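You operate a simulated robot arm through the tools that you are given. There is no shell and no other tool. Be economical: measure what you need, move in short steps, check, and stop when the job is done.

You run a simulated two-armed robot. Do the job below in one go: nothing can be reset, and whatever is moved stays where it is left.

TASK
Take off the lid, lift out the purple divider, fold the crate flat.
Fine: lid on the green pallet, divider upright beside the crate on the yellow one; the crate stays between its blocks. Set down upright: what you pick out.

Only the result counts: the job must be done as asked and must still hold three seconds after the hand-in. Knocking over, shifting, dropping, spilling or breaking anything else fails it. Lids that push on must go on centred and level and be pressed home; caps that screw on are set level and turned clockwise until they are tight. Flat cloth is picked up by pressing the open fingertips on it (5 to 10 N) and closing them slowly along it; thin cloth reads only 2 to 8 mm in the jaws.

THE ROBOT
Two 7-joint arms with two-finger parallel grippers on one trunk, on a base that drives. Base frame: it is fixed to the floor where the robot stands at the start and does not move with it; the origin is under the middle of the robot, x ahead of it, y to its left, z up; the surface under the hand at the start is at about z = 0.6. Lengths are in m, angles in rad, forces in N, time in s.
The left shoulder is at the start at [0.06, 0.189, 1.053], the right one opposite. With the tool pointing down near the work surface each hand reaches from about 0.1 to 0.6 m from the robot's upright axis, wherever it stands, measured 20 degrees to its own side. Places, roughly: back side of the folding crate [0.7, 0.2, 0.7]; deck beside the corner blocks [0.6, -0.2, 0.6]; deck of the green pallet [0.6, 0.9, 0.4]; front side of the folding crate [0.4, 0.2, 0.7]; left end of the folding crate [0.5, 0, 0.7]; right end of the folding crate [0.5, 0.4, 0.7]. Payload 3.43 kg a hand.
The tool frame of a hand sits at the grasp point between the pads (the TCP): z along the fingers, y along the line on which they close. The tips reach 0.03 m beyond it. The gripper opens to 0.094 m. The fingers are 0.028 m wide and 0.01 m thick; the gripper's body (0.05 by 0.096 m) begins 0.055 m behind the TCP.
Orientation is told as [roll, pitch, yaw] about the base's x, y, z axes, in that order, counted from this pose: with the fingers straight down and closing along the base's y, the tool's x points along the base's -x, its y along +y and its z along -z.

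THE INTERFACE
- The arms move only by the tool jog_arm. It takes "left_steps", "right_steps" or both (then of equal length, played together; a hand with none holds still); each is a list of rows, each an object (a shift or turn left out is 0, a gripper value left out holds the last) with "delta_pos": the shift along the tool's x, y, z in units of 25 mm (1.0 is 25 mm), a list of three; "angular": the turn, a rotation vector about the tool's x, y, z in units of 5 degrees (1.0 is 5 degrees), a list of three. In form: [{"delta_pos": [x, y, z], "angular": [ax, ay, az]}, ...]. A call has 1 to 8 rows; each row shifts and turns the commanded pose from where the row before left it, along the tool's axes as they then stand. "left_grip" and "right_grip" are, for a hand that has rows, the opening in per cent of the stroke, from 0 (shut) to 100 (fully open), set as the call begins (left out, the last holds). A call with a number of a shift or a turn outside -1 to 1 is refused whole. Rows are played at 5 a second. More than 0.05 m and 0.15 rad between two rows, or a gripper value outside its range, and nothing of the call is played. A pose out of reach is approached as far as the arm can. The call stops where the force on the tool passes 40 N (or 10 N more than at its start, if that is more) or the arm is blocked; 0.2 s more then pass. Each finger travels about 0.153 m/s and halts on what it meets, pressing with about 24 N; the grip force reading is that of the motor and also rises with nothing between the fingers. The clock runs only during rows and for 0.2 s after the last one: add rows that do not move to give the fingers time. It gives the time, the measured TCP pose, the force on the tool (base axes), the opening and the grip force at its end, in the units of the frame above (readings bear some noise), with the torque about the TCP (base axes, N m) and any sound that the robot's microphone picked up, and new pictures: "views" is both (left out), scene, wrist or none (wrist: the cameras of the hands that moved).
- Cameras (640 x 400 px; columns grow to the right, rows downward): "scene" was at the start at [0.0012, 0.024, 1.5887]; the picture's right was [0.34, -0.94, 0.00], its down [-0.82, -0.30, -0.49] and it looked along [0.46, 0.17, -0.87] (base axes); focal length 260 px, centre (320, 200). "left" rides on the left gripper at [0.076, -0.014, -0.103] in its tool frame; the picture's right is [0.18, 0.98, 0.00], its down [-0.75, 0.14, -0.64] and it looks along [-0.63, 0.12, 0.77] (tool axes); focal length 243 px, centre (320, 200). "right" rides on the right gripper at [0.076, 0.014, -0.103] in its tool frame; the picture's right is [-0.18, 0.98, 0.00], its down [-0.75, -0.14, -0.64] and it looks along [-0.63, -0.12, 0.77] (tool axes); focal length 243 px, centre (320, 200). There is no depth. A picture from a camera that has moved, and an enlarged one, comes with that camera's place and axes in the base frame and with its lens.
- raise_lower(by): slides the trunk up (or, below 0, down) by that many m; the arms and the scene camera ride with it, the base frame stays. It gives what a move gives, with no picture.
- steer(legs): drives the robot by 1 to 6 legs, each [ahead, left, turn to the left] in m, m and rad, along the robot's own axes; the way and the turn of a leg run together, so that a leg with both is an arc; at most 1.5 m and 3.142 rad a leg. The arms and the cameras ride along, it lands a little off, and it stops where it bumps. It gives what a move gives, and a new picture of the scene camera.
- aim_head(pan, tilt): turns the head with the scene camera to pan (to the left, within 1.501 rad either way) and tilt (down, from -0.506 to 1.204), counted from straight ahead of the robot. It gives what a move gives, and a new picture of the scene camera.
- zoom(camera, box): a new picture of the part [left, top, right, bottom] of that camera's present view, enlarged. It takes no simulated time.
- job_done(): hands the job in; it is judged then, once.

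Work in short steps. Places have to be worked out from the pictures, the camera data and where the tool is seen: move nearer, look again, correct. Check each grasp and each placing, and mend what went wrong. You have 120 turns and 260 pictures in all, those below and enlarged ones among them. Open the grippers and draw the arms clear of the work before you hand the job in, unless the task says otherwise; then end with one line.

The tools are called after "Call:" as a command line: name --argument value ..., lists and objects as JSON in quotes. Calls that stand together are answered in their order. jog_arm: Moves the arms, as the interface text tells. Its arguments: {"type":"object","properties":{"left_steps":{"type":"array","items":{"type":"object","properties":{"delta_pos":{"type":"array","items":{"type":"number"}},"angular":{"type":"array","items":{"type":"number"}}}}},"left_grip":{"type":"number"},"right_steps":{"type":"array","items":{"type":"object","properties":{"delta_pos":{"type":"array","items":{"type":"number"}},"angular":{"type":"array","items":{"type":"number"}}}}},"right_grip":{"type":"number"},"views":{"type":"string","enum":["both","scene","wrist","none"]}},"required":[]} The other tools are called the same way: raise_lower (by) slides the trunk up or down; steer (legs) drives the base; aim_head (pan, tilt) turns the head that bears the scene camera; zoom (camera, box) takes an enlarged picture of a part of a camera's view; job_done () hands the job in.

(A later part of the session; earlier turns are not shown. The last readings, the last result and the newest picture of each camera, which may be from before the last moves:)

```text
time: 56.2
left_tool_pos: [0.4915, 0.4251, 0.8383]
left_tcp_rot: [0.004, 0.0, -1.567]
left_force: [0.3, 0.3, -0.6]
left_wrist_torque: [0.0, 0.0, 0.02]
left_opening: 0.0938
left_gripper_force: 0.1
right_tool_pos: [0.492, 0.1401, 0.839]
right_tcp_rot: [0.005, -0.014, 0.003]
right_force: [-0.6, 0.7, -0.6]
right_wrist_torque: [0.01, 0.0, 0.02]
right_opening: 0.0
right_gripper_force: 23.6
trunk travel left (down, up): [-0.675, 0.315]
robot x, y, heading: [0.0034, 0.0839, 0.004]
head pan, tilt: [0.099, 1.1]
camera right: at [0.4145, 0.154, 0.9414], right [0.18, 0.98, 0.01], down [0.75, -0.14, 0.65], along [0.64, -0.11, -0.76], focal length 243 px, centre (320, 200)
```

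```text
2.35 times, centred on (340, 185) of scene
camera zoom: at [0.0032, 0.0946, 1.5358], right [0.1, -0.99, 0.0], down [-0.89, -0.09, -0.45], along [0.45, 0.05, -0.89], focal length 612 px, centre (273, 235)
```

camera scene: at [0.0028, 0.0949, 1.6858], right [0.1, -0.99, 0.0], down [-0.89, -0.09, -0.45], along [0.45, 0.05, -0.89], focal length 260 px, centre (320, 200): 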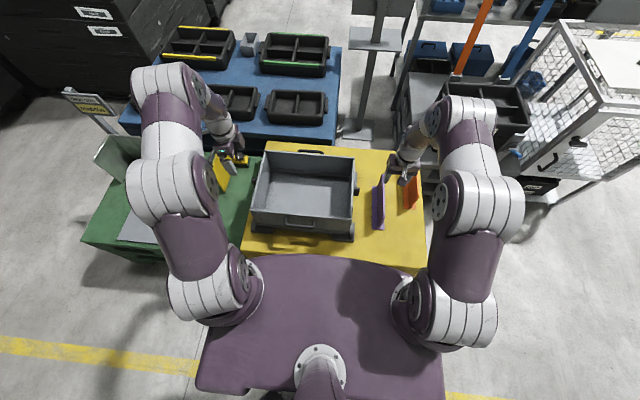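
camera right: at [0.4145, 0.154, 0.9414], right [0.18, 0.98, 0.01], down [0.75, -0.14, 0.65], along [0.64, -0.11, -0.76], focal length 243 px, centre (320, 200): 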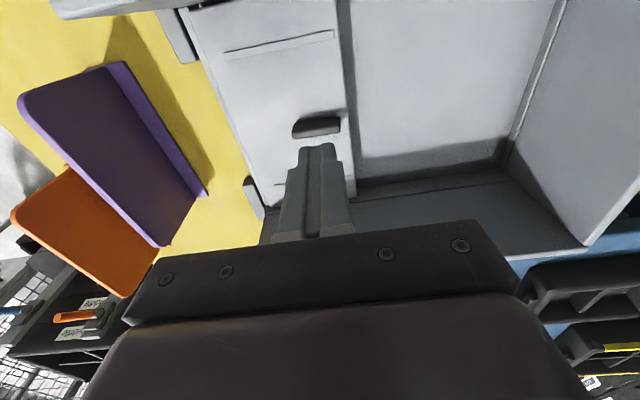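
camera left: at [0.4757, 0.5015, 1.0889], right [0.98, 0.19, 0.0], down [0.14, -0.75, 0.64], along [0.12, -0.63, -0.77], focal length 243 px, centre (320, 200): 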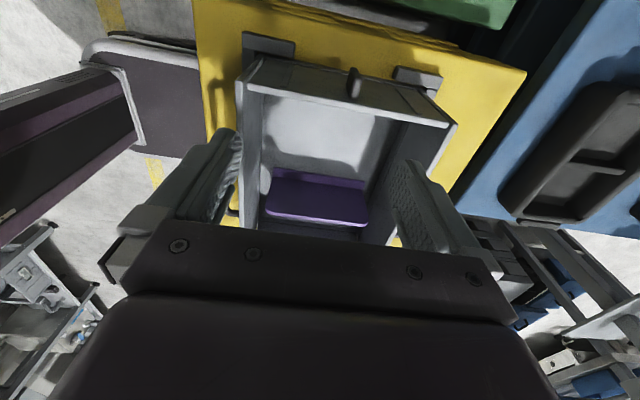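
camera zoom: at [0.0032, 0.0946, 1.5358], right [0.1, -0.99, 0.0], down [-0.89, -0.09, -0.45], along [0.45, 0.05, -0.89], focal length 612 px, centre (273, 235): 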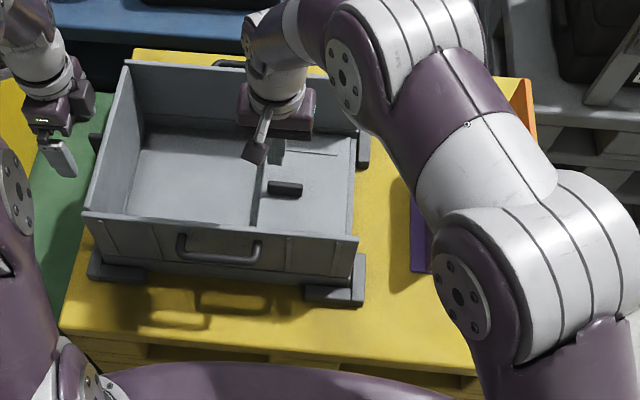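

Right end lies flat. Now the left end: close left fingers, go down outside it (y≈0.44), while the right hand retreats.

Call:
jog_arm --left_steps '[{"delta_pos": [0.6, 0, 0]}, {"delta_pos": [0, 0, 0]}, {"delta_pos": [0, 0, 0.7]}, {"delta_pos": [0, 0, 0.7]}, {"delta_pos": [0, 0, 0.7]}, {"delta_pos": [0, 0, 0.7]}]' --left_grip 0 --right_steps '[{"delta_pos": [0, 0, -1]}, {"delta_pos": [0, 0, -1]}, {"delta_pos": [0, -1, -1]}, {"delta_pos": [0, -1, -1]}, {"delta_pos": [0, -1, 0]}, {"delta_pos": [0, -1, 0]}]'

Call:
zoom --camera "scene" --box '[220, 100, 460, 270]'

```text
time: 57.6
left_tool_pos: [0.4909, 0.4384, 0.7676]
left_tcp_rot: [0.005, 0.002, -1.568]
left_force: [-0.3, 0.3, -0.2]
left_wrist_torque: [-0.02, 0.02, 0.03]
left_opening: 0.0
left_gripper_force: 24.1
right_tool_pos: [0.4902, 0.039, 0.9399]
right_tcp_rot: [0.004, -0.014, 0.004]
right_force: [-0.4, -1.4, -1.2]
right_wrist_torque: [-0.01, -0.02, -0.01]
right_opening: 0.0
right_gripper_force: 23.7
trunk travel left (down, up): [-0.675, 0.315]
robot x, y, heading: [0.0008, 0.0856, 0.004]
head pan, tilt: [0.099, 1.1]
camera scene: at [0.0038, 0.0942, 1.5359], right [0.1, -0.99, 0.0], down [-0.89, -0.09, -0.45], along [0.45, 0.05, -0.89], focal length 260 px, centre (320, 200)
camera right: at [0.413, 0.0522, 1.0425], right [0.18, 0.98, 0.01], down [0.75, -0.14, 0.65], along [0.64, -0.11, -0.76], focal length 243 px, centre (320, 200)
camera left: at [0.4747, 0.5151, 0.8692], right [0.98, 0.19, 0.01], down [0.14, -0.75, 0.64], along [0.12, -0.63, -0.77], focal length 243 px, centre (320, 200)
```

scene: 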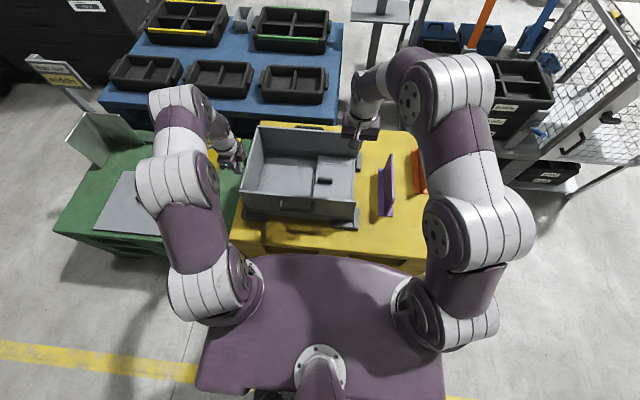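
right: 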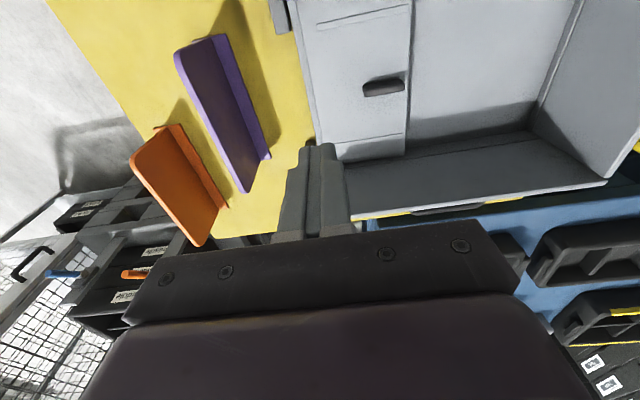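
left: 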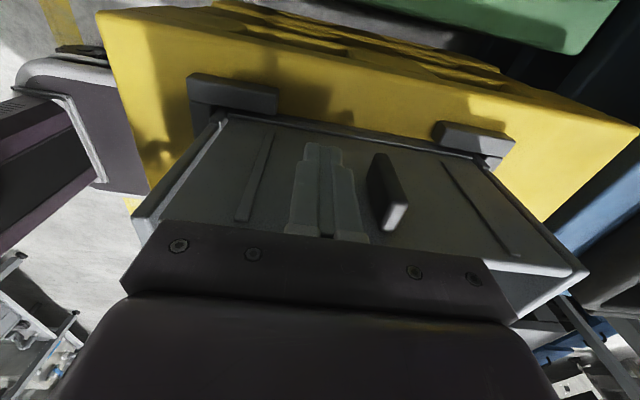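

```text
2.35 times, centred on (340, 185) of scene
camera zoom: at [0.0038, 0.0942, 1.5359], right [0.1, -0.99, 0.0], down [-0.89, -0.09, -0.45], along [0.45, 0.05, -0.89], focal length 612 px, centre (273, 235)
```

zoom: 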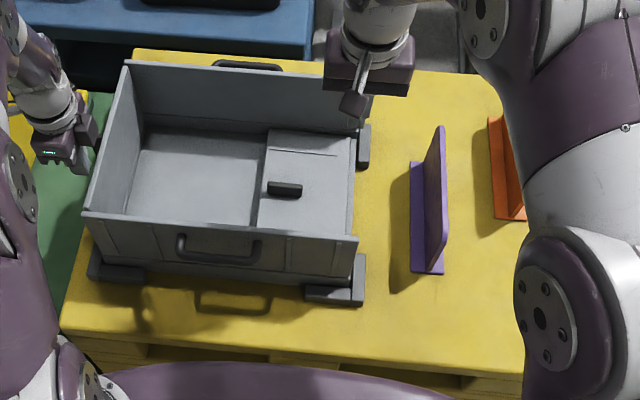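

Pushing the left end inward along the mirrored arc.

Call:
jog_arm --left_steps '[{"delta_pos": [-0.8, 0, 0]}, {"delta_pos": [-0.5, 0, 0]}, {"delta_pos": [-0.4, 0, 0]}, {"delta_pos": [-0.4, 0, 0]}, {"delta_pos": [-0.92, 0, 0.2]}, {"delta_pos": [-0.92, 0, 0.3]}, {"delta_pos": [-0.8, 0, 0.5]}, {"delta_pos": [-0.8, 0, 0.6]}]' --views "wrist"

Call:
zoom --camera "scene" --box '[220, 100, 460, 270]'

```text
time: 59.4
left_tool_pos: [0.494, 0.3011, 0.7285]
left_tcp_rot: [0.006, 0.002, -1.566]
left_force: [-0.5, -0.5, -0.3]
left_wrist_torque: [0.03, 0.01, -0.03]
left_opening: 0.0
left_gripper_force: 24.3
right_tool_pos: [0.4906, 0.0391, 0.9399]
right_tcp_rot: [0.005, -0.012, 0.004]
right_force: [0.8, -0.8, 0.5]
right_wrist_torque: [0.03, -0.02, -0.01]
right_opening: 0.0002
right_gripper_force: 23.7
trunk travel left (down, up): [-0.675, 0.315]
robot x, y, heading: [0.0019, 0.0884, 0.005]
head pan, tilt: [0.099, 1.1]
camera left: at [0.4771, 0.3772, 0.8306], right [0.98, 0.19, 0.0], down [0.14, -0.75, 0.64], along [0.12, -0.63, -0.77], focal length 243 px, centre (320, 200)
```

left: 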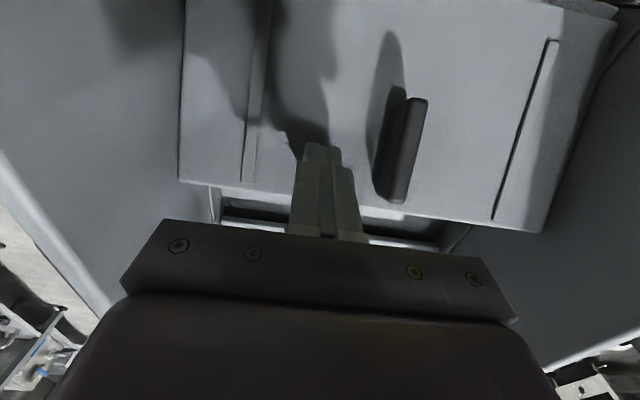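

```text
2.35 times, centred on (340, 185) of scene
camera zoom: at [0.0041, 0.094, 1.5359], right [0.1, -0.99, 0.0], down [-0.89, -0.09, -0.45], along [0.45, 0.05, -0.89], focal length 612 px, centre (273, 235)
```

zoom: 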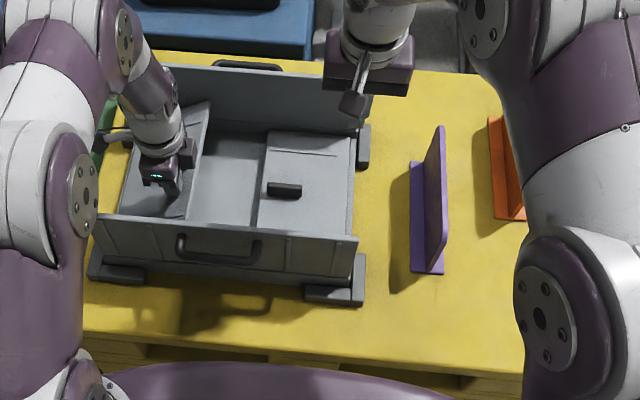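

Going well; continuing down to flat.

Call:
jog_arm --left_steps '[{"delta_pos": [-0.5, 0, 0.6]}, {"delta_pos": [-0.4, 0, 0.6]}, {"delta_pos": [-0.2, 0, 0.5]}, {"delta_pos": [-0.1, 0, 0.3]}]' --views "none"

Call:
zoom --camera "scene" --box '[220, 100, 460, 270]'

```text
time: 60.4
left_tool_pos: [0.4925, 0.271, 0.6762]
left_tcp_rot: [0.005, 0.0, -1.565]
left_force: [0.5, 0.0, -0.3]
left_wrist_torque: [0.01, 0.03, -0.02]
left_opening: 0.0002
left_gripper_force: 24.2
right_tool_pos: [0.4919, 0.0382, 0.9397]
right_tcp_rot: [0.005, -0.014, 0.003]
right_force: [0.0, -1.1, -0.8]
right_wrist_torque: [-0.03, 0.04, 0.0]
right_opening: 0.0
right_gripper_force: 23.9
trunk travel left (down, up): [-0.675, 0.315]
robot x, y, heading: [0.0012, 0.0859, 0.007]
head pan, tilt: [0.099, 1.1]
```

```text
2.35 times, centred on (340, 185) of scene
camera zoom: at [0.0039, 0.0945, 1.5359], right [0.1, -0.99, 0.0], down [-0.89, -0.09, -0.45], along [0.45, 0.05, -0.89], focal length 612 px, centre (273, 235)
```

zoom: 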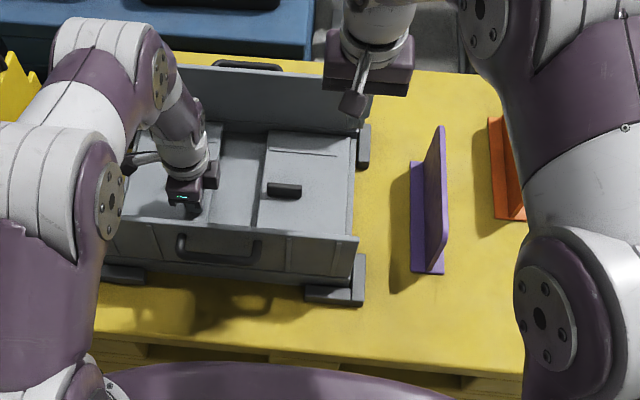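

Pressing lightly to confirm, then lifting clear to look.

Call:
jog_arm --left_steps '[{"delta_pos": [0, 0, 0.25]}, {"delta_pos": [0, 0, 0.15]}, {}]' --views "none"

Call:
jog_arm --left_steps '[{"delta_pos": [0, 0, -1]}, {"delta_pos": [0, 0, -1]}, {"delta_pos": [0, 0, -1]}, {"delta_pos": [0, 0, -1]}, {"delta_pos": [0, 0, -1]}, {"delta_pos": [0, 0, -1]}, {"delta_pos": [0, 0, -1]}, {"delta_pos": [0, 0, -1]}]' --views "wrist"

Call:
zoom --camera "scene" --box '[220, 100, 460, 270]'

Call:
zoom --camera "right" --box '[240, 0, 640, 250]'

```text
time: 61.2
left_tool_pos: [0.4922, 0.2725, 0.6674]
left_tcp_rot: [0.006, 0.003, -1.569]
left_force: [-0.7, -0.6, 0.9]
left_wrist_torque: [-0.03, -0.01, 0.02]
left_opening: 0.0
left_gripper_force: 23.8
right_tool_pos: [0.4908, 0.0385, 0.939]
right_tcp_rot: [0.005, -0.013, 0.004]
right_force: [0.3, -0.3, -0.4]
right_wrist_torque: [-0.03, 0.02, 0.01]
right_opening: 0.0
right_gripper_force: 24.0
trunk travel left (down, up): [-0.675, 0.315]
robot x, y, heading: [0.0052, 0.0859, 0.001]
head pan, tilt: [0.099, 1.1]
```

```text
time: 63.0
left_tool_pos: [0.4922, 0.2716, 0.8679]
left_tcp_rot: [0.004, 0.0, -1.567]
left_force: [-0.4, 0.0, 0.1]
left_wrist_torque: [0.01, 0.03, 0.01]
left_opening: 0.0002
left_gripper_force: 24.4
right_tool_pos: [0.4901, 0.0388, 0.9398]
right_tcp_rot: [0.005, -0.014, 0.003]
right_force: [0.2, -0.3, 0.4]
right_wrist_torque: [0.0, 0.0, 0.01]
right_opening: 0.0
right_gripper_force: 23.8
trunk travel left (down, up): [-0.675, 0.315]
robot x, y, heading: [-0.0023, 0.0878, 0.0]
head pan, tilt: [0.099, 1.1]
camera left: at [0.4761, 0.3476, 0.969], right [0.98, 0.19, 0.0], down [0.14, -0.75, 0.64], along [0.12, -0.63, -0.77], focal length 243 px, centre (320, 200)
```

left: 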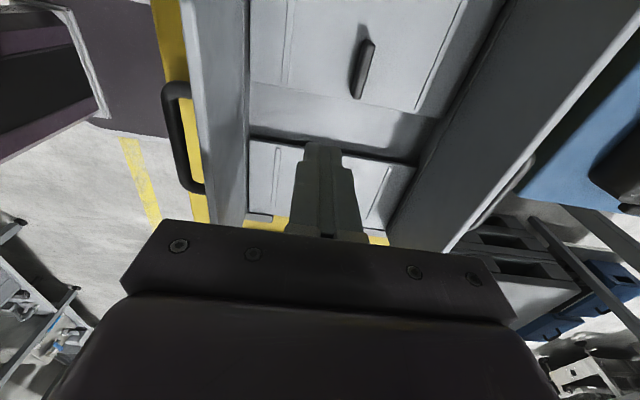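

```text
2.35 times, centred on (340, 185) of scene
camera zoom: at [0.003, 0.0944, 1.5358], right [0.1, -0.99, 0.0], down [-0.89, -0.09, -0.45], along [0.45, 0.05, -0.89], focal length 612 px, centre (273, 235)
```

zoom: 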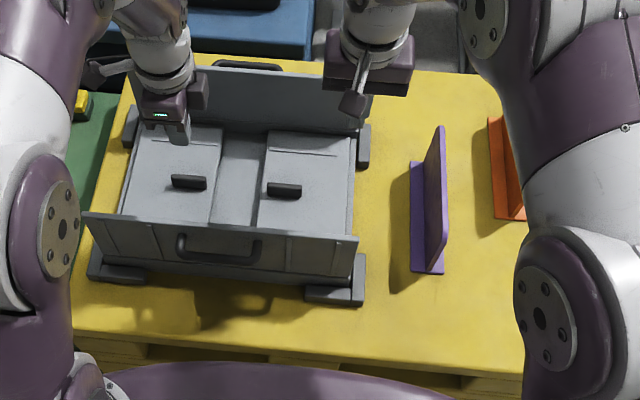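

```text
1.60 times, centred on (440, 125) of right
camera zoom: at [0.4126, 0.0527, 1.0426], right [0.18, 0.98, 0.01], down [0.74, -0.14, 0.65], along [0.64, -0.11, -0.76], focal length 388 px, centre (128, 320)
```

zoom: 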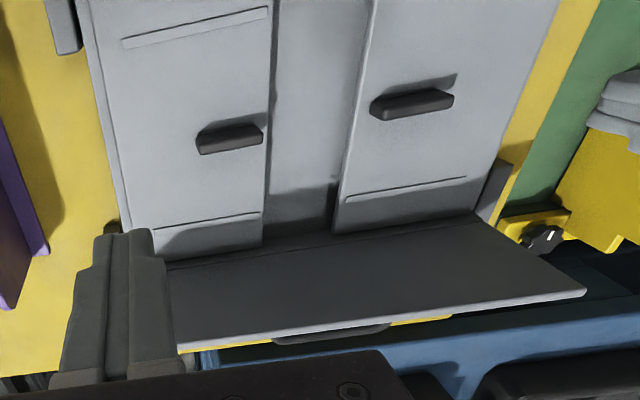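

Both ends lie flat. Next the back wall: it's far, so I'll tilt the left hand ~45° forward and hook its closed tips over the back rim. First tilting at a safe height.

Call:
jog_arm --left_steps '[{"delta_pos": [0, 0, -1], "angular": [-1, 0, 0]}, {"delta_pos": [0, 0, -1], "angular": [-1, 0, 0]}, {"angular": [-1, 0, 0]}, {"angular": [-1, 0, 0]}, {"angular": [-1, 0, 0]}, {"angular": [-1, 0, 0]}, {"angular": [-1, 0, 0]}, {"angular": [-1, 0, 0]}]'

```text
time: 64.8
left_tool_pos: [0.49, 0.2661, 0.9147]
left_tcp_rot: [0.639, -0.018, -1.581]
left_force: [-0.3, -0.4, -0.7]
left_wrist_torque: [0.04, 0.0, 0.02]
left_opening: 0.0
left_gripper_force: 23.9
left hand out of reach, approached as far as the arm can: row 8
right_tool_pos: [0.4916, 0.0394, 0.9393]
right_tcp_rot: [0.006, -0.013, 0.005]
right_force: [0.2, 0.0, 0.0]
right_wrist_torque: [-0.01, 0.02, 0.01]
right_opening: 0.0
right_gripper_force: 24.1
trunk travel left (down, up): [-0.675, 0.315]
robot x, y, heading: [-0.0034, 0.0876, 0.003]
head pan, tilt: [0.099, 1.1]
camera scene: at [0.0045, 0.0945, 1.5358], right [0.1, -0.99, 0.0], down [-0.89, -0.09, -0.45], along [0.45, 0.05, -0.89], focal length 260 px, centre (320, 200)
camera left: at [0.4163, 0.3444, 0.9878], right [0.79, 0.19, 0.58], down [-0.28, -0.74, 0.61], along [0.55, -0.65, -0.53], focal length 243 px, centre (320, 200)
```

scene: 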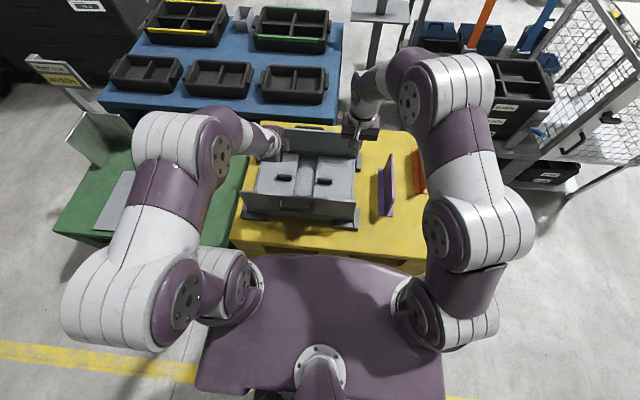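
left: 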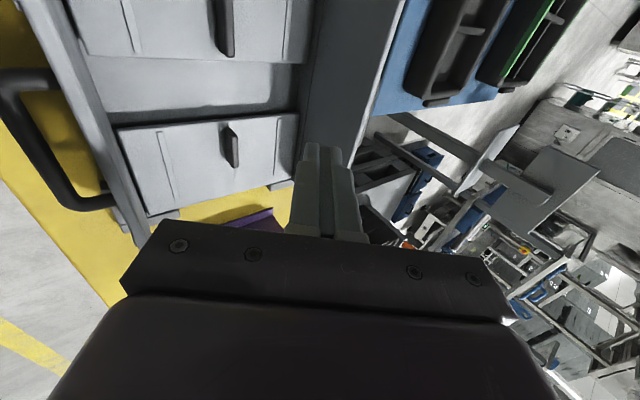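

Tilt is 37° (a joint limit there). Moving forward over the back rim, still above it.

Call:
jog_arm --left_steps '[{"delta_pos": [0, 0.9, 0.95]}, {"delta_pos": [0, 0.9, 0.95]}, {"delta_pos": [0, 0.9, 0.95]}, {"delta_pos": [0, 0.9, 0.95]}, {"delta_pos": [0, 0.9, 0.95]}, {"delta_pos": [0, 0.9, 0.95]}]'

Call:
zoom --camera "scene" --box '[220, 80, 420, 250]'

```text
time: 66.2
left_tool_pos: [0.6855, 0.2719, 0.8909]
left_tcp_rot: [0.698, 0.002, -1.567]
left_force: [-0.4, -0.6, -0.4]
left_wrist_torque: [-0.02, 0.03, 0.01]
left_opening: 0.0001
left_gripper_force: 24.2
right_tool_pos: [0.4916, 0.0387, 0.9398]
right_tcp_rot: [0.007, -0.012, 0.003]
right_force: [1.1, 0.3, -0.4]
right_wrist_torque: [0.03, 0.03, -0.01]
right_opening: 0.0
right_gripper_force: 23.5
trunk travel left (down, up): [-0.675, 0.315]
robot x, y, heading: [0.0049, 0.0878, -0.002]
head pan, tilt: [0.099, 1.1]
camera scene: at [0.0058, 0.0949, 1.5358], right [0.1, -0.99, 0.0], down [-0.89, -0.09, -0.45], along [0.45, 0.05, -0.89], focal length 260 px, centre (320, 200)
camera left: at [0.6079, 0.3478, 0.9601], right [0.75, 0.19, 0.63], down [-0.3, -0.76, 0.58], along [0.59, -0.63, -0.51], focal length 243 px, centre (320, 200)
```

scene: 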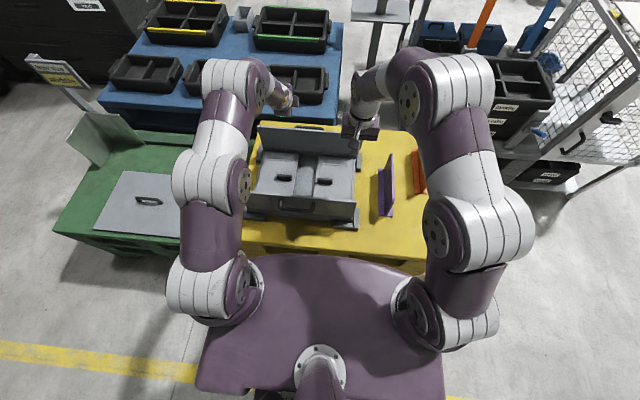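
left: 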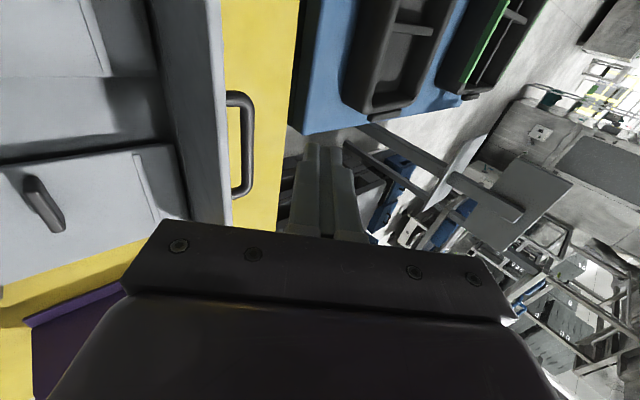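

```text
2.35 times, centred on (320, 165) of scene
camera zoom: at [0.0058, 0.0949, 1.5358], right [0.1, -0.99, 0.0], down [-0.89, -0.09, -0.45], along [0.45, 0.05, -0.89], focal length 612 px, centre (320, 282)
```

zoom: 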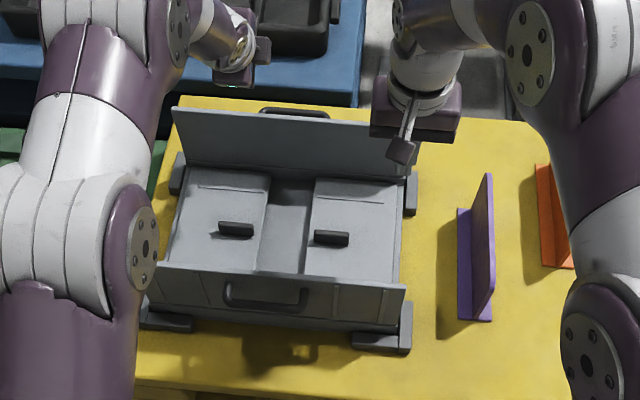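

Rim is at x≈0.671–0.687; the back handle spans y 0.15–0.257. I step to y≈0.29, then lower the tips behind the rim.

Call:
jog_arm --left_steps '[{"delta_pos": [0.72, 0.83, 0.69]}, {"delta_pos": [0, -0.71, 0.85]}, {"delta_pos": [0, -0.71, 0.85]}, {"delta_pos": [0, -0.71, 0.85]}, {"delta_pos": [0, -0.71, 0.85]}]'

Call:
zoom --camera "scene" --box '[220, 80, 420, 250]'

```text
time: 67.4
left_tool_pos: [0.7131, 0.2909, 0.7866]
left_tcp_rot: [0.703, 0.0, -1.567]
left_force: [1.1, -0.2, 0.5]
left_wrist_torque: [0.0, -0.03, -0.02]
left_opening: 0.0
left_gripper_force: 23.7
right_tool_pos: [0.491, 0.0393, 0.9402]
right_tcp_rot: [0.005, -0.014, 0.004]
right_force: [0.0, -0.1, -0.3]
right_wrist_torque: [-0.01, 0.01, -0.03]
right_opening: 0.0002
right_gripper_force: 24.2
trunk travel left (down, up): [-0.675, 0.315]
robot x, y, heading: [0.0037, 0.0887, 0.005]
head pan, tilt: [0.099, 1.1]
camera scene: at [0.0043, 0.0948, 1.5359], right [0.1, -0.99, 0.0], down [-0.89, -0.09, -0.45], along [0.45, 0.05, -0.89], focal length 260 px, centre (320, 200)
camera left: at [0.6345, 0.3659, 0.8547], right [0.75, 0.19, 0.64], down [-0.31, -0.76, 0.58], along [0.59, -0.63, -0.51], focal length 243 px, centre (320, 200)
```

scene: 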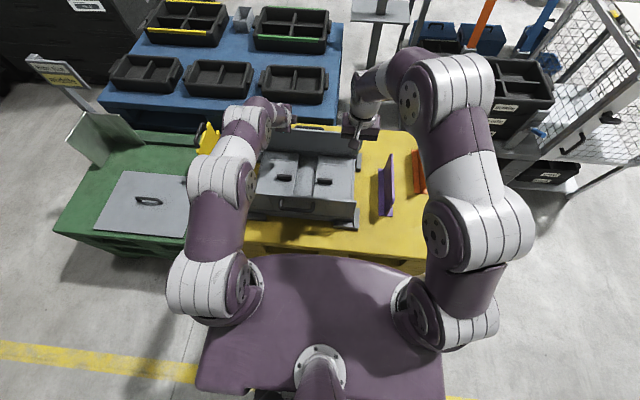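
left: 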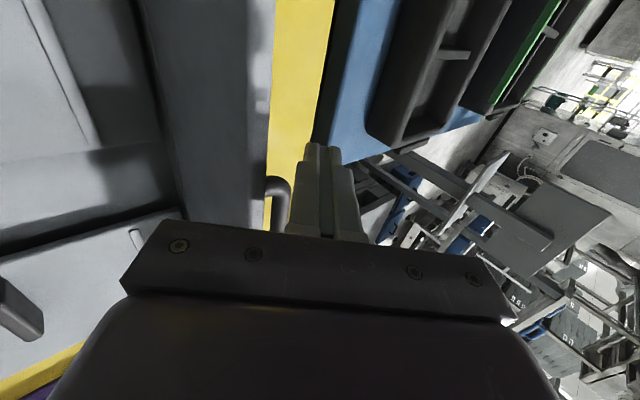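

```text
2.35 times, centred on (320, 165) of scene
camera zoom: at [0.0043, 0.0948, 1.5359], right [0.1, -0.99, 0.0], down [-0.89, -0.09, -0.45], along [0.45, 0.05, -0.89], focal length 612 px, centre (320, 282)
```

zoom: 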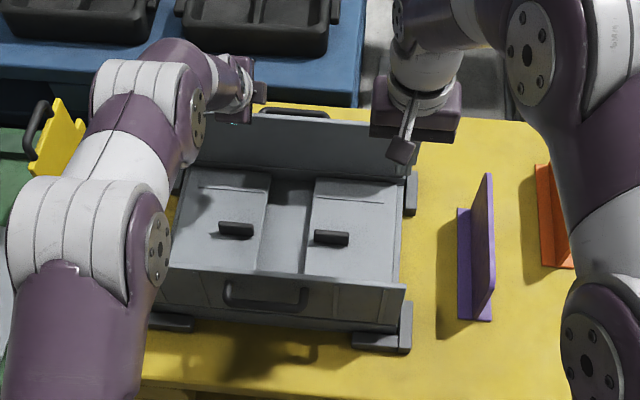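

Tips are behind the rim. Lower 1 cm more, then pull toward me in small steps.

Call:
jog_arm --left_steps '[{"delta_pos": [0, -0.26, 0.31]}, {"delta_pos": [0, -0.46, -0.39]}, {"delta_pos": [0, -0.31, -0.26]}, {"delta_pos": [0, -0.31, -0.26]}, {"delta_pos": [0, -0.31, -0.26]}, {"delta_pos": [0, -0.31, -0.26]}]'

Call:
zoom --camera "scene" --box '[220, 80, 420, 250]'

```text
time: 68.8
left_tool_pos: [0.6571, 0.2905, 0.7738]
left_tcp_rot: [0.703, 0.001, -1.568]
left_force: [-0.3, -0.7, 0.5]
left_wrist_torque: [-0.04, 0.01, 0.0]
left_opening: 0.0
left_gripper_force: 23.5
right_tool_pos: [0.4909, 0.039, 0.9406]
right_tcp_rot: [0.005, -0.015, 0.004]
right_force: [-0.5, 0.1, 0.6]
right_wrist_torque: [0.01, -0.01, 0.01]
right_opening: 0.0
right_gripper_force: 23.9
trunk travel left (down, up): [-0.675, 0.315]
robot x, y, heading: [0.0049, 0.0867, -0.001]
head pan, tilt: [0.099, 1.1]
camera scene: at [0.0033, 0.0946, 1.5359], right [0.1, -0.99, 0.0], down [-0.89, -0.09, -0.45], along [0.45, 0.05, -0.89], focal length 260 px, centre (320, 200)
camera left: at [0.5782, 0.3653, 0.8428], right [0.75, 0.19, 0.64], down [-0.3, -0.76, 0.58], along [0.59, -0.63, -0.51], focal length 243 px, centre (320, 200)
```

scene: 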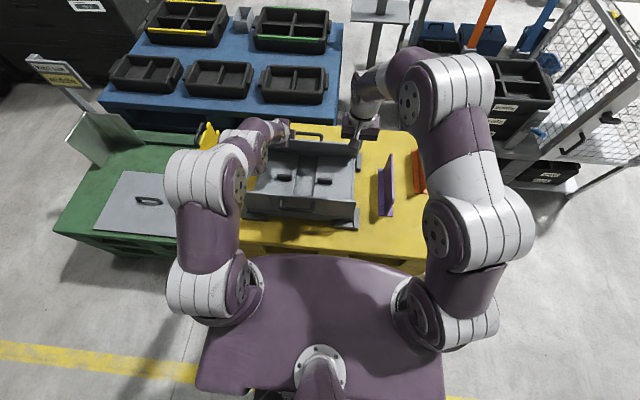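
left: 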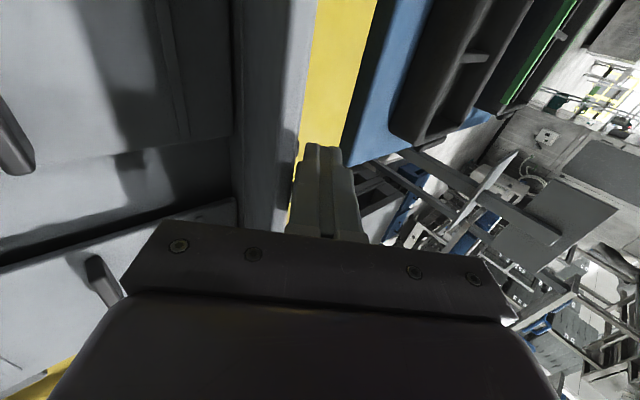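

```text
2.35 times, centred on (320, 165) of scene
camera zoom: at [0.0033, 0.0946, 1.5359], right [0.1, -0.99, 0.0], down [-0.89, -0.09, -0.45], along [0.45, 0.05, -0.89], focal length 612 px, centre (320, 282)
```

zoom: 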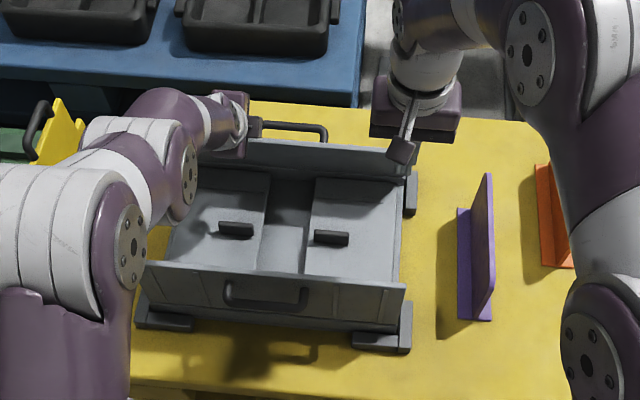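

Back wall tilts in with no resistance. Following the arc.

Call:
jog_arm --left_steps '[{"delta_pos": [0, -0.68, -0.34]}, {"delta_pos": [0, -0.68, -0.34]}, {"delta_pos": [0, -0.75, 0]}, {"delta_pos": [0, -0.75, 0]}]'

Call:
zoom --camera "scene" --box '[220, 80, 420, 250]'

Call:
zoom --camera "right" --box '[240, 0, 640, 250]'

```text
time: 69.8
left_tool_pos: [0.5909, 0.2893, 0.7408]
left_tcp_rot: [0.702, 0.001, -1.567]
left_force: [-0.3, 0.0, 0.5]
left_wrist_torque: [0.0, 0.03, 0.03]
left_opening: 0.0001
left_gripper_force: 24.2
right_tool_pos: [0.4918, 0.0393, 0.9404]
right_tcp_rot: [0.006, -0.014, 0.005]
right_force: [0.5, 0.8, 0.3]
right_wrist_torque: [0.0, 0.01, 0.01]
right_opening: 0.0
right_gripper_force: 23.8
trunk travel left (down, up): [-0.675, 0.315]
robot x, y, heading: [0.0031, 0.0858, 0.002]
head pan, tilt: [0.099, 1.1]
camera scene: at [0.0035, 0.0945, 1.5359], right [0.1, -0.99, 0.0], down [-0.89, -0.09, -0.45], along [0.45, 0.05, -0.89], focal length 260 px, centre (320, 200)
camera left: at [0.5122, 0.3639, 0.81], right [0.75, 0.19, 0.63], down [-0.3, -0.76, 0.58], along [0.59, -0.63, -0.51], focal length 243 px, centre (320, 200)
```

scene: 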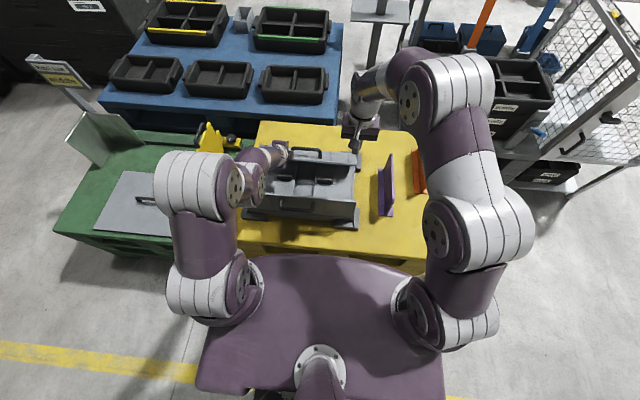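
left: 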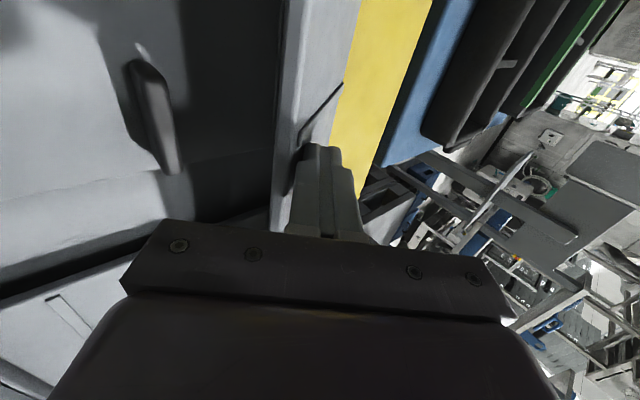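

```text
2.35 times, centred on (320, 165) of scene
camera zoom: at [0.0035, 0.0945, 1.5359], right [0.1, -0.99, 0.0], down [-0.89, -0.09, -0.45], along [0.45, 0.05, -0.89], focal length 612 px, centre (320, 282)
```

zoom: 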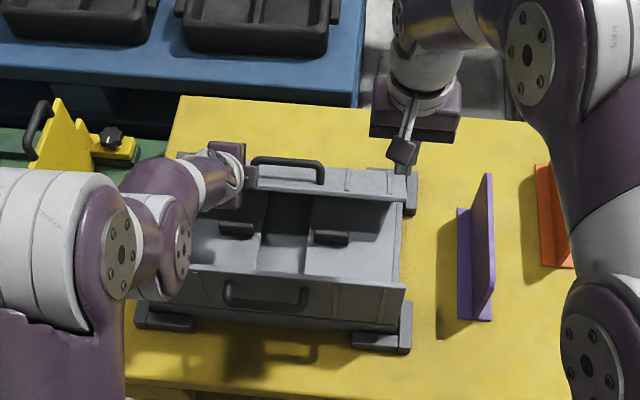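

```text
1.60 times, centred on (440, 125) of right
camera zoom: at [0.4129, 0.0528, 1.0425], right [0.18, 0.98, 0.01], down [0.74, -0.14, 0.65], along [0.64, -0.11, -0.76], focal length 388 px, centre (128, 320)
```

zoom: 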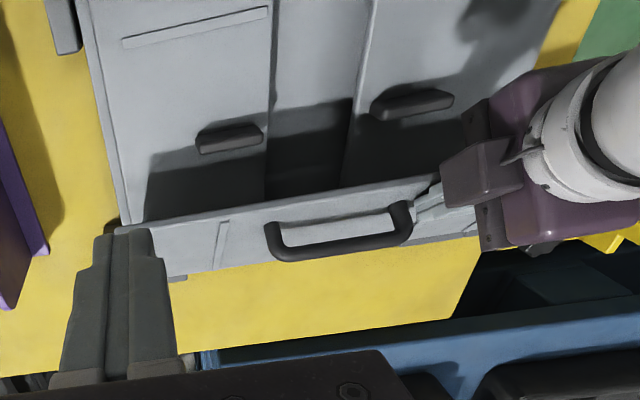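

Wall at ~50°. The forearm is getting low, so I continue down while bringing the hand upright (keeping the wrist high).

Call:
jog_arm --left_steps '[{"delta_pos": [0, -0.19, 0.18], "angular": [1, 0, 0]}, {"delta_pos": [0, -0.17, 0.19], "angular": [1, 0, 0]}, {"delta_pos": [0, -0.16, 0.21], "angular": [1, 0, 0]}, {"delta_pos": [0, -0.14, 0.22], "angular": [1, 0, 0]}]'

Call:
zoom --camera "scene" --box '[220, 80, 420, 250]'

Call:
zoom --camera "right" --box '[240, 0, 640, 250]'

```text
time: 70.8
left_tool_pos: [0.5865, 0.2887, 0.7142]
left_tcp_rot: [0.351, 0.001, -1.567]
left_force: [-0.4, 0.4, -0.8]
left_wrist_torque: [0.02, 0.03, 0.02]
left_opening: 0.0
left_gripper_force: 23.9
right_tool_pos: [0.4912, 0.0399, 0.9402]
right_tcp_rot: [0.006, -0.016, 0.004]
right_force: [-0.1, 0.0, -0.4]
right_wrist_torque: [-0.01, -0.01, -0.02]
right_opening: 0.0
right_gripper_force: 24.1
trunk travel left (down, up): [-0.675, 0.315]
robot x, y, heading: [0.0021, 0.0898, 0.006]
head pan, tilt: [0.099, 1.1]
camera scene: at [0.0041, 0.0946, 1.5359], right [0.1, -0.99, 0.0], down [-0.89, -0.09, -0.45], along [0.45, 0.05, -0.89], focal length 260 px, centre (320, 200)
camera left: at [0.5372, 0.3645, 0.8053], right [0.92, 0.19, 0.34], down [-0.09, -0.75, 0.65], along [0.38, -0.63, -0.68], focal length 243 px, centre (320, 200)
```

scene: 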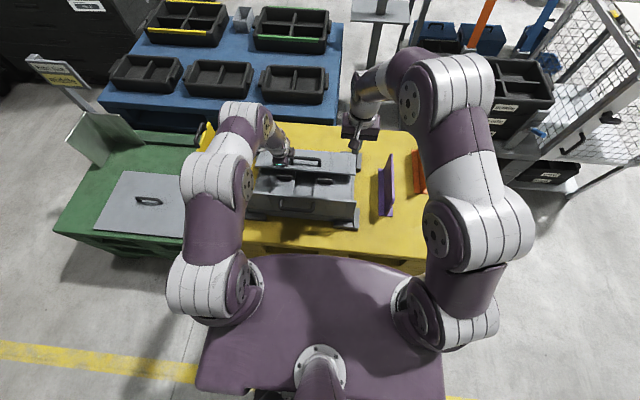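
left: 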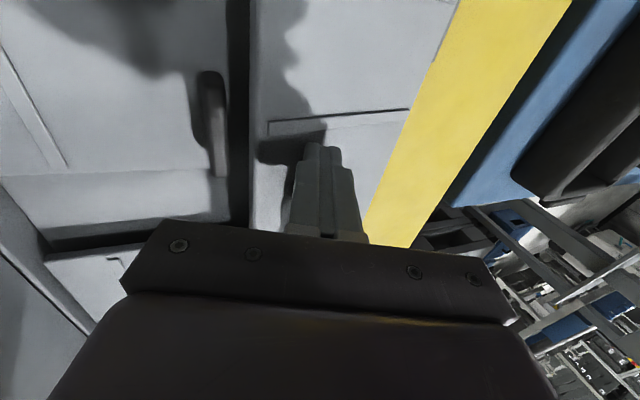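

```text
2.35 times, centred on (320, 165) of scene
camera zoom: at [0.0041, 0.0946, 1.5359], right [0.1, -0.99, 0.0], down [-0.89, -0.09, -0.45], along [0.45, 0.05, -0.89], focal length 612 px, centre (320, 282)
```

zoom: 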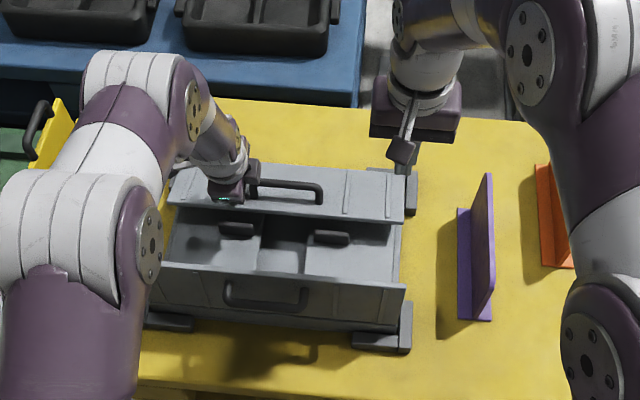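

```text
1.60 times, centred on (440, 125) of right
camera zoom: at [0.4133, 0.0529, 1.0423], right [0.18, 0.98, 0.01], down [0.75, -0.14, 0.65], along [0.64, -0.11, -0.76], focal length 388 px, centre (128, 320)
```

zoom: 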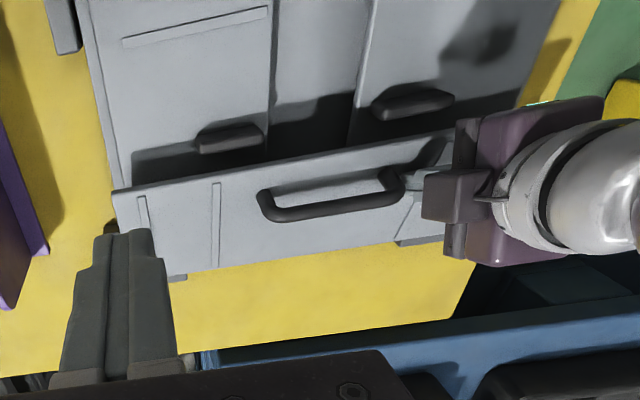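

Working well; finishing the arc.

Call:
jog_arm --left_steps '[{"delta_pos": [0.1, -0.12, 0.3], "angular": [1, 0, 0]}, {"delta_pos": [0.1, -0.1, 0.32], "angular": [1, 0, 0]}, {"delta_pos": [0, -0.08, 0.32], "angular": [1, 0, 0]}, {"delta_pos": [0, -0.05, 0.3], "angular": [1, 0, 0]}]'

Call:
zoom --camera "scene" --box '[220, 80, 420, 250]'

Call:
zoom --camera "right" --box '[240, 0, 640, 250]'

```text
time: 71.8
left_tool_pos: [0.5876, 0.2948, 0.6883]
left_tcp_rot: [0.012, 0.003, -1.567]
left_force: [1.2, 2.4, 26.3]
left_wrist_torque: [-0.18, 0.02, 0.04]
left_opening: 0.0
left_gripper_force: 24.2
right_tool_pos: [0.4886, 0.0375, 0.9414]
right_tcp_rot: [0.006, -0.015, 0.003]
right_force: [0.6, -0.9, 0.8]
right_wrist_torque: [-0.03, -0.01, -0.04]
right_opening: 0.0
right_gripper_force: 23.9
trunk travel left (down, up): [-0.675, 0.315]
robot x, y, heading: [0.0016, 0.0857, 0.002]
head pan, tilt: [0.099, 1.1]
camera scene: at [0.0009, 0.0938, 1.5364], right [0.1, -0.99, 0.0], down [-0.89, -0.09, -0.46], along [0.45, 0.05, -0.89], focal length 260 px, centre (320, 200)
camera left: at [0.5711, 0.3707, 0.7896], right [0.98, 0.19, 0.01], down [0.14, -0.75, 0.64], along [0.13, -0.63, -0.77], focal length 243 px, centre (320, 200)
```

scene: 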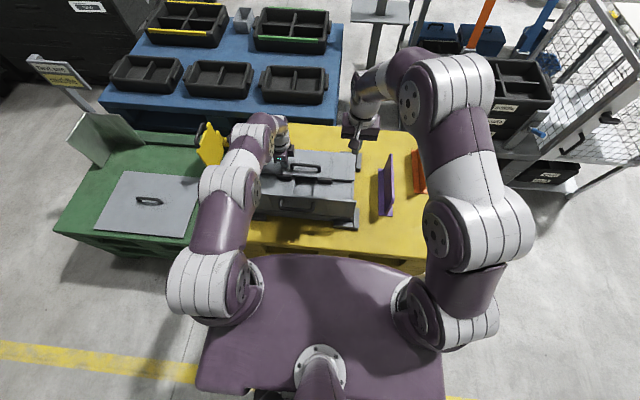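
left: 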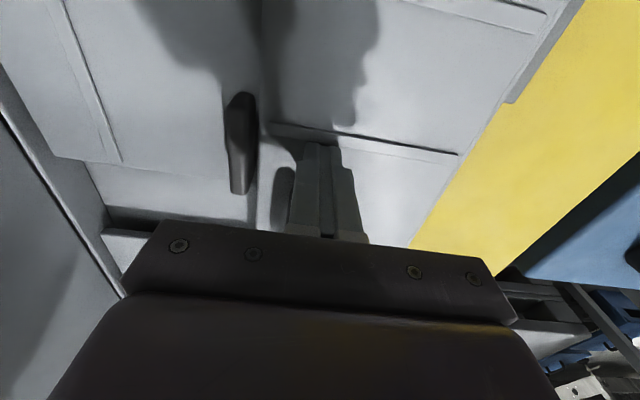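

```text
2.35 times, centred on (320, 165) of scene
camera zoom: at [0.0009, 0.0938, 1.5364], right [0.1, -0.99, 0.0], down [-0.89, -0.09, -0.46], along [0.45, 0.05, -0.89], focal length 612 px, centre (320, 282)
```

zoom: 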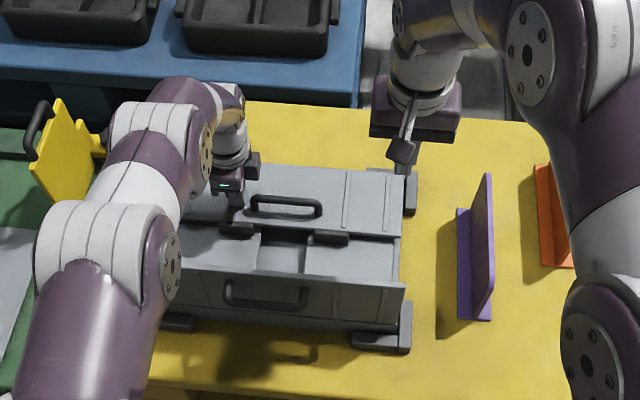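

```text
1.60 times, centred on (440, 125) of right
camera zoom: at [0.4112, 0.0524, 1.0437], right [0.18, 0.98, 0.01], down [0.74, -0.14, 0.65], along [0.64, -0.11, -0.76], focal length 388 px, centre (128, 320)
```

zoom: 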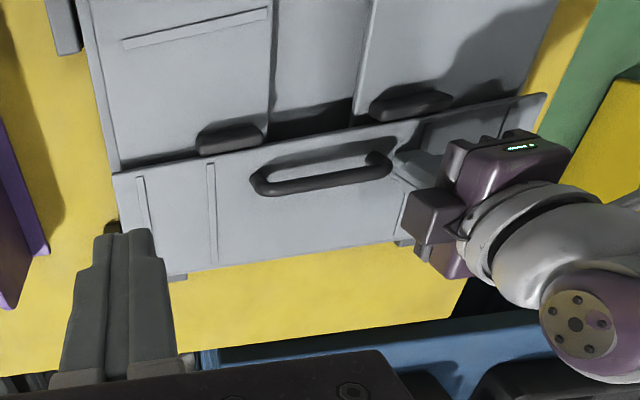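

Back wall is flat. Raising the left hand and bringing the right hand in front of the front wall (y≈0.08, clear of its handle).

Call:
jog_arm --left_steps '[{"delta_pos": [0, 0, -1]}, {"delta_pos": [0, 0, -1]}, {"delta_pos": [0, 0, -1]}, {"delta_pos": [0, 0, -1]}, {"delta_pos": [0, 0, -1]}, {"delta_pos": [0, 0, -1]}, {"delta_pos": [0, 0, -1]}, {"delta_pos": [0, 0, -1]}]' --right_steps '[{"delta_pos": [0.75, 0.2, 0]}, {"delta_pos": [0.75, 0.2, 0]}, {"delta_pos": [0.75, 0.2, 0]}, {"delta_pos": [0.75, 0.2, 0]}, {"delta_pos": [0.75, 0.2, 0]}, {"delta_pos": [0.75, 0.2, 0]}, {"delta_pos": [0.75, 0.2, 0]}, {"delta_pos": [0.75, 0.2, 0]}]'

Call:
zoom --camera "scene" --box '[220, 80, 420, 250]'

```text
time: 73.6
left_tool_pos: [0.5845, 0.2945, 0.8851]
left_tcp_rot: [0.004, 0.0, -1.568]
left_force: [0.0, -0.1, -0.7]
left_wrist_torque: [0.04, 0.0, -0.02]
left_opening: 0.0
left_gripper_force: 23.9
right_tool_pos: [0.3408, 0.0758, 0.9367]
right_tcp_rot: [0.006, -0.016, 0.001]
right_force: [0.0, -1.0, -0.5]
right_wrist_torque: [0.03, 0.0, 0.02]
right_opening: 0.0
right_gripper_force: 23.7
trunk travel left (down, up): [-0.675, 0.315]
robot x, y, heading: [0.0026, 0.0876, 0.002]
head pan, tilt: [0.099, 1.1]
camera scene: at [0.0024, 0.0945, 1.5358], right [0.1, -0.99, 0.0], down [-0.89, -0.09, -0.45], along [0.45, 0.05, -0.89], focal length 260 px, centre (320, 200)
camera right: at [0.2629, 0.0907, 1.0382], right [0.18, 0.98, 0.01], down [0.74, -0.14, 0.65], along [0.64, -0.11, -0.76], focal length 243 px, centre (320, 200)
camera left: at [0.5685, 0.3713, 0.9867], right [0.98, 0.19, 0.0], down [0.14, -0.75, 0.64], along [0.12, -0.63, -0.77], focal length 243 px, centre (320, 200)
```

scene: 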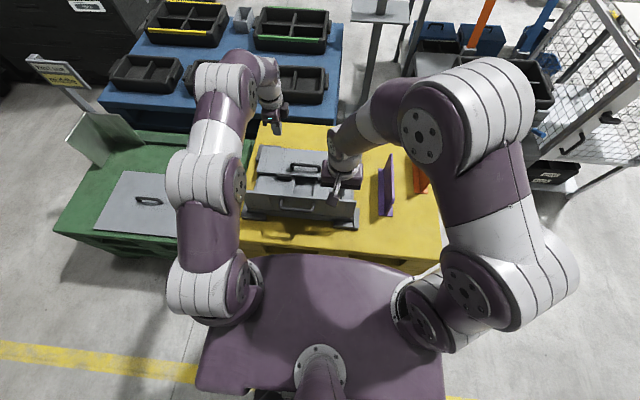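
right: 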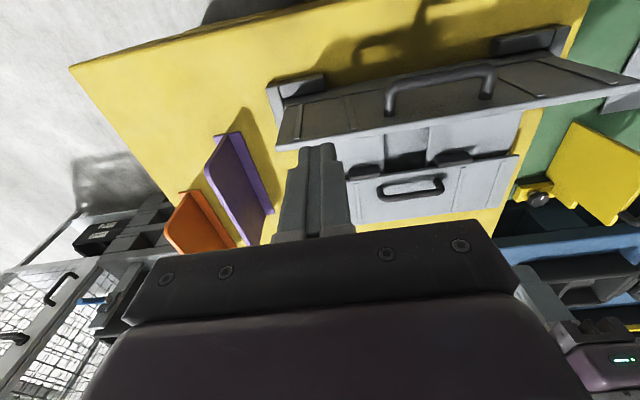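
left: 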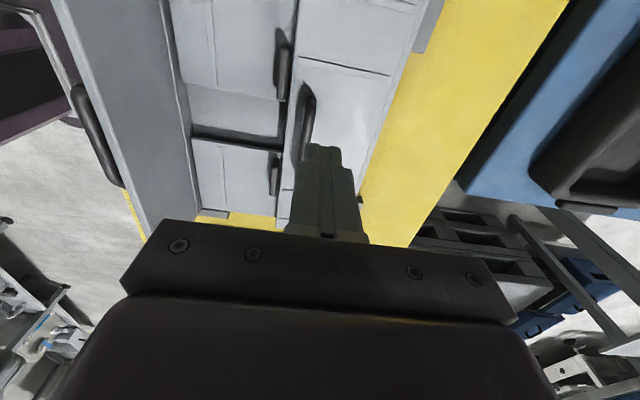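

```text
2.35 times, centred on (320, 165) of scene
camera zoom: at [0.0024, 0.0945, 1.5358], right [0.1, -0.99, 0.0], down [-0.89, -0.09, -0.45], along [0.45, 0.05, -0.89], focal length 612 px, centre (320, 282)
```

zoom: 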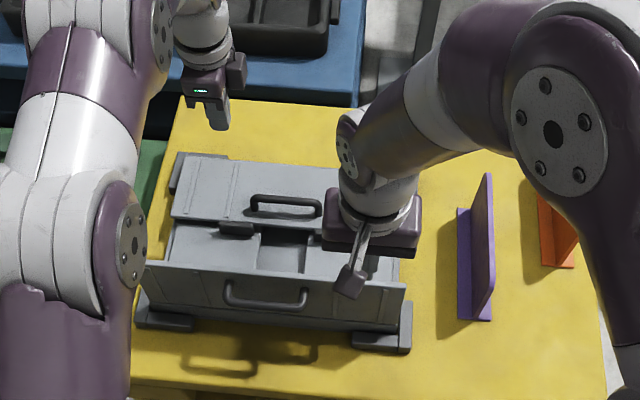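

Back wall stays flat. Lowering the right hand in front of the front wall.

Call:
jog_arm --right_steps '[{"delta_pos": [0, 0, 0.9]}, {"delta_pos": [0, 0, 0.9]}, {"delta_pos": [0, 0, 0.9]}, {"delta_pos": [0, 0, 0.9]}, {"delta_pos": [0, 0, 0.9]}, {"delta_pos": [0, 0, 0.9]}, {"delta_pos": [0, 0, 0.9]}]' --views "wrist"

Call:
zoom --camera "scene" --box '[220, 80, 420, 250]'

```text
time: 75.2
left_tool_pos: [0.5868, 0.2962, 0.8837]
left_tcp_rot: [0.003, 0.0, -1.567]
left_force: [-0.2, 0.1, 0.0]
left_wrist_torque: [0.01, -0.01, 0.0]
left_opening: 0.0001
left_gripper_force: 23.5
right_tool_pos: [0.3442, 0.0795, 0.7796]
right_tcp_rot: [0.004, -0.013, 0.001]
right_force: [-0.8, -0.1, -0.4]
right_wrist_torque: [0.03, 0.02, 0.01]
right_opening: 0.0
right_gripper_force: 23.6
trunk travel left (down, up): [-0.675, 0.315]
robot x, y, heading: [-0.0011, 0.0875, 0.005]
head pan, tilt: [0.099, 1.1]
camera right: at [0.2664, 0.0935, 0.8826], right [0.18, 0.98, 0.01], down [0.74, -0.14, 0.65], along [0.64, -0.11, -0.76], focal length 243 px, centre (320, 200)
```

right: 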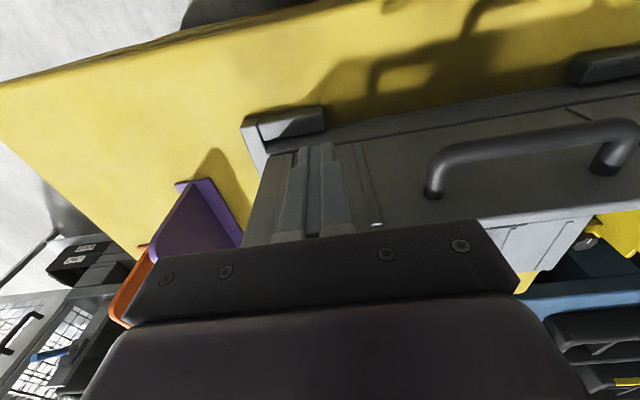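

```text
2.35 times, centred on (320, 165) of scene
camera zoom: at [0.0043, 0.0947, 1.5359], right [0.1, -0.99, 0.0], down [-0.89, -0.09, -0.45], along [0.45, 0.05, -0.89], focal length 612 px, centre (320, 282)
```

zoom: 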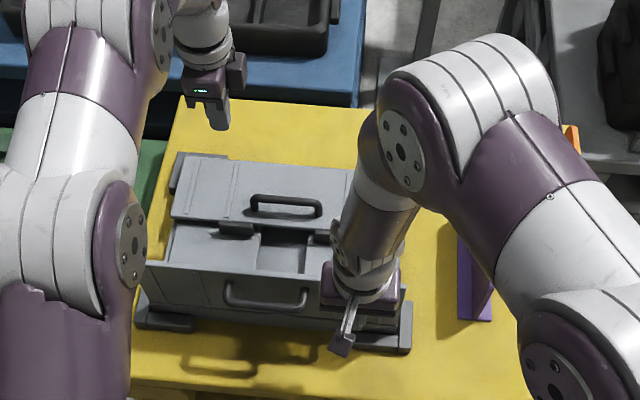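

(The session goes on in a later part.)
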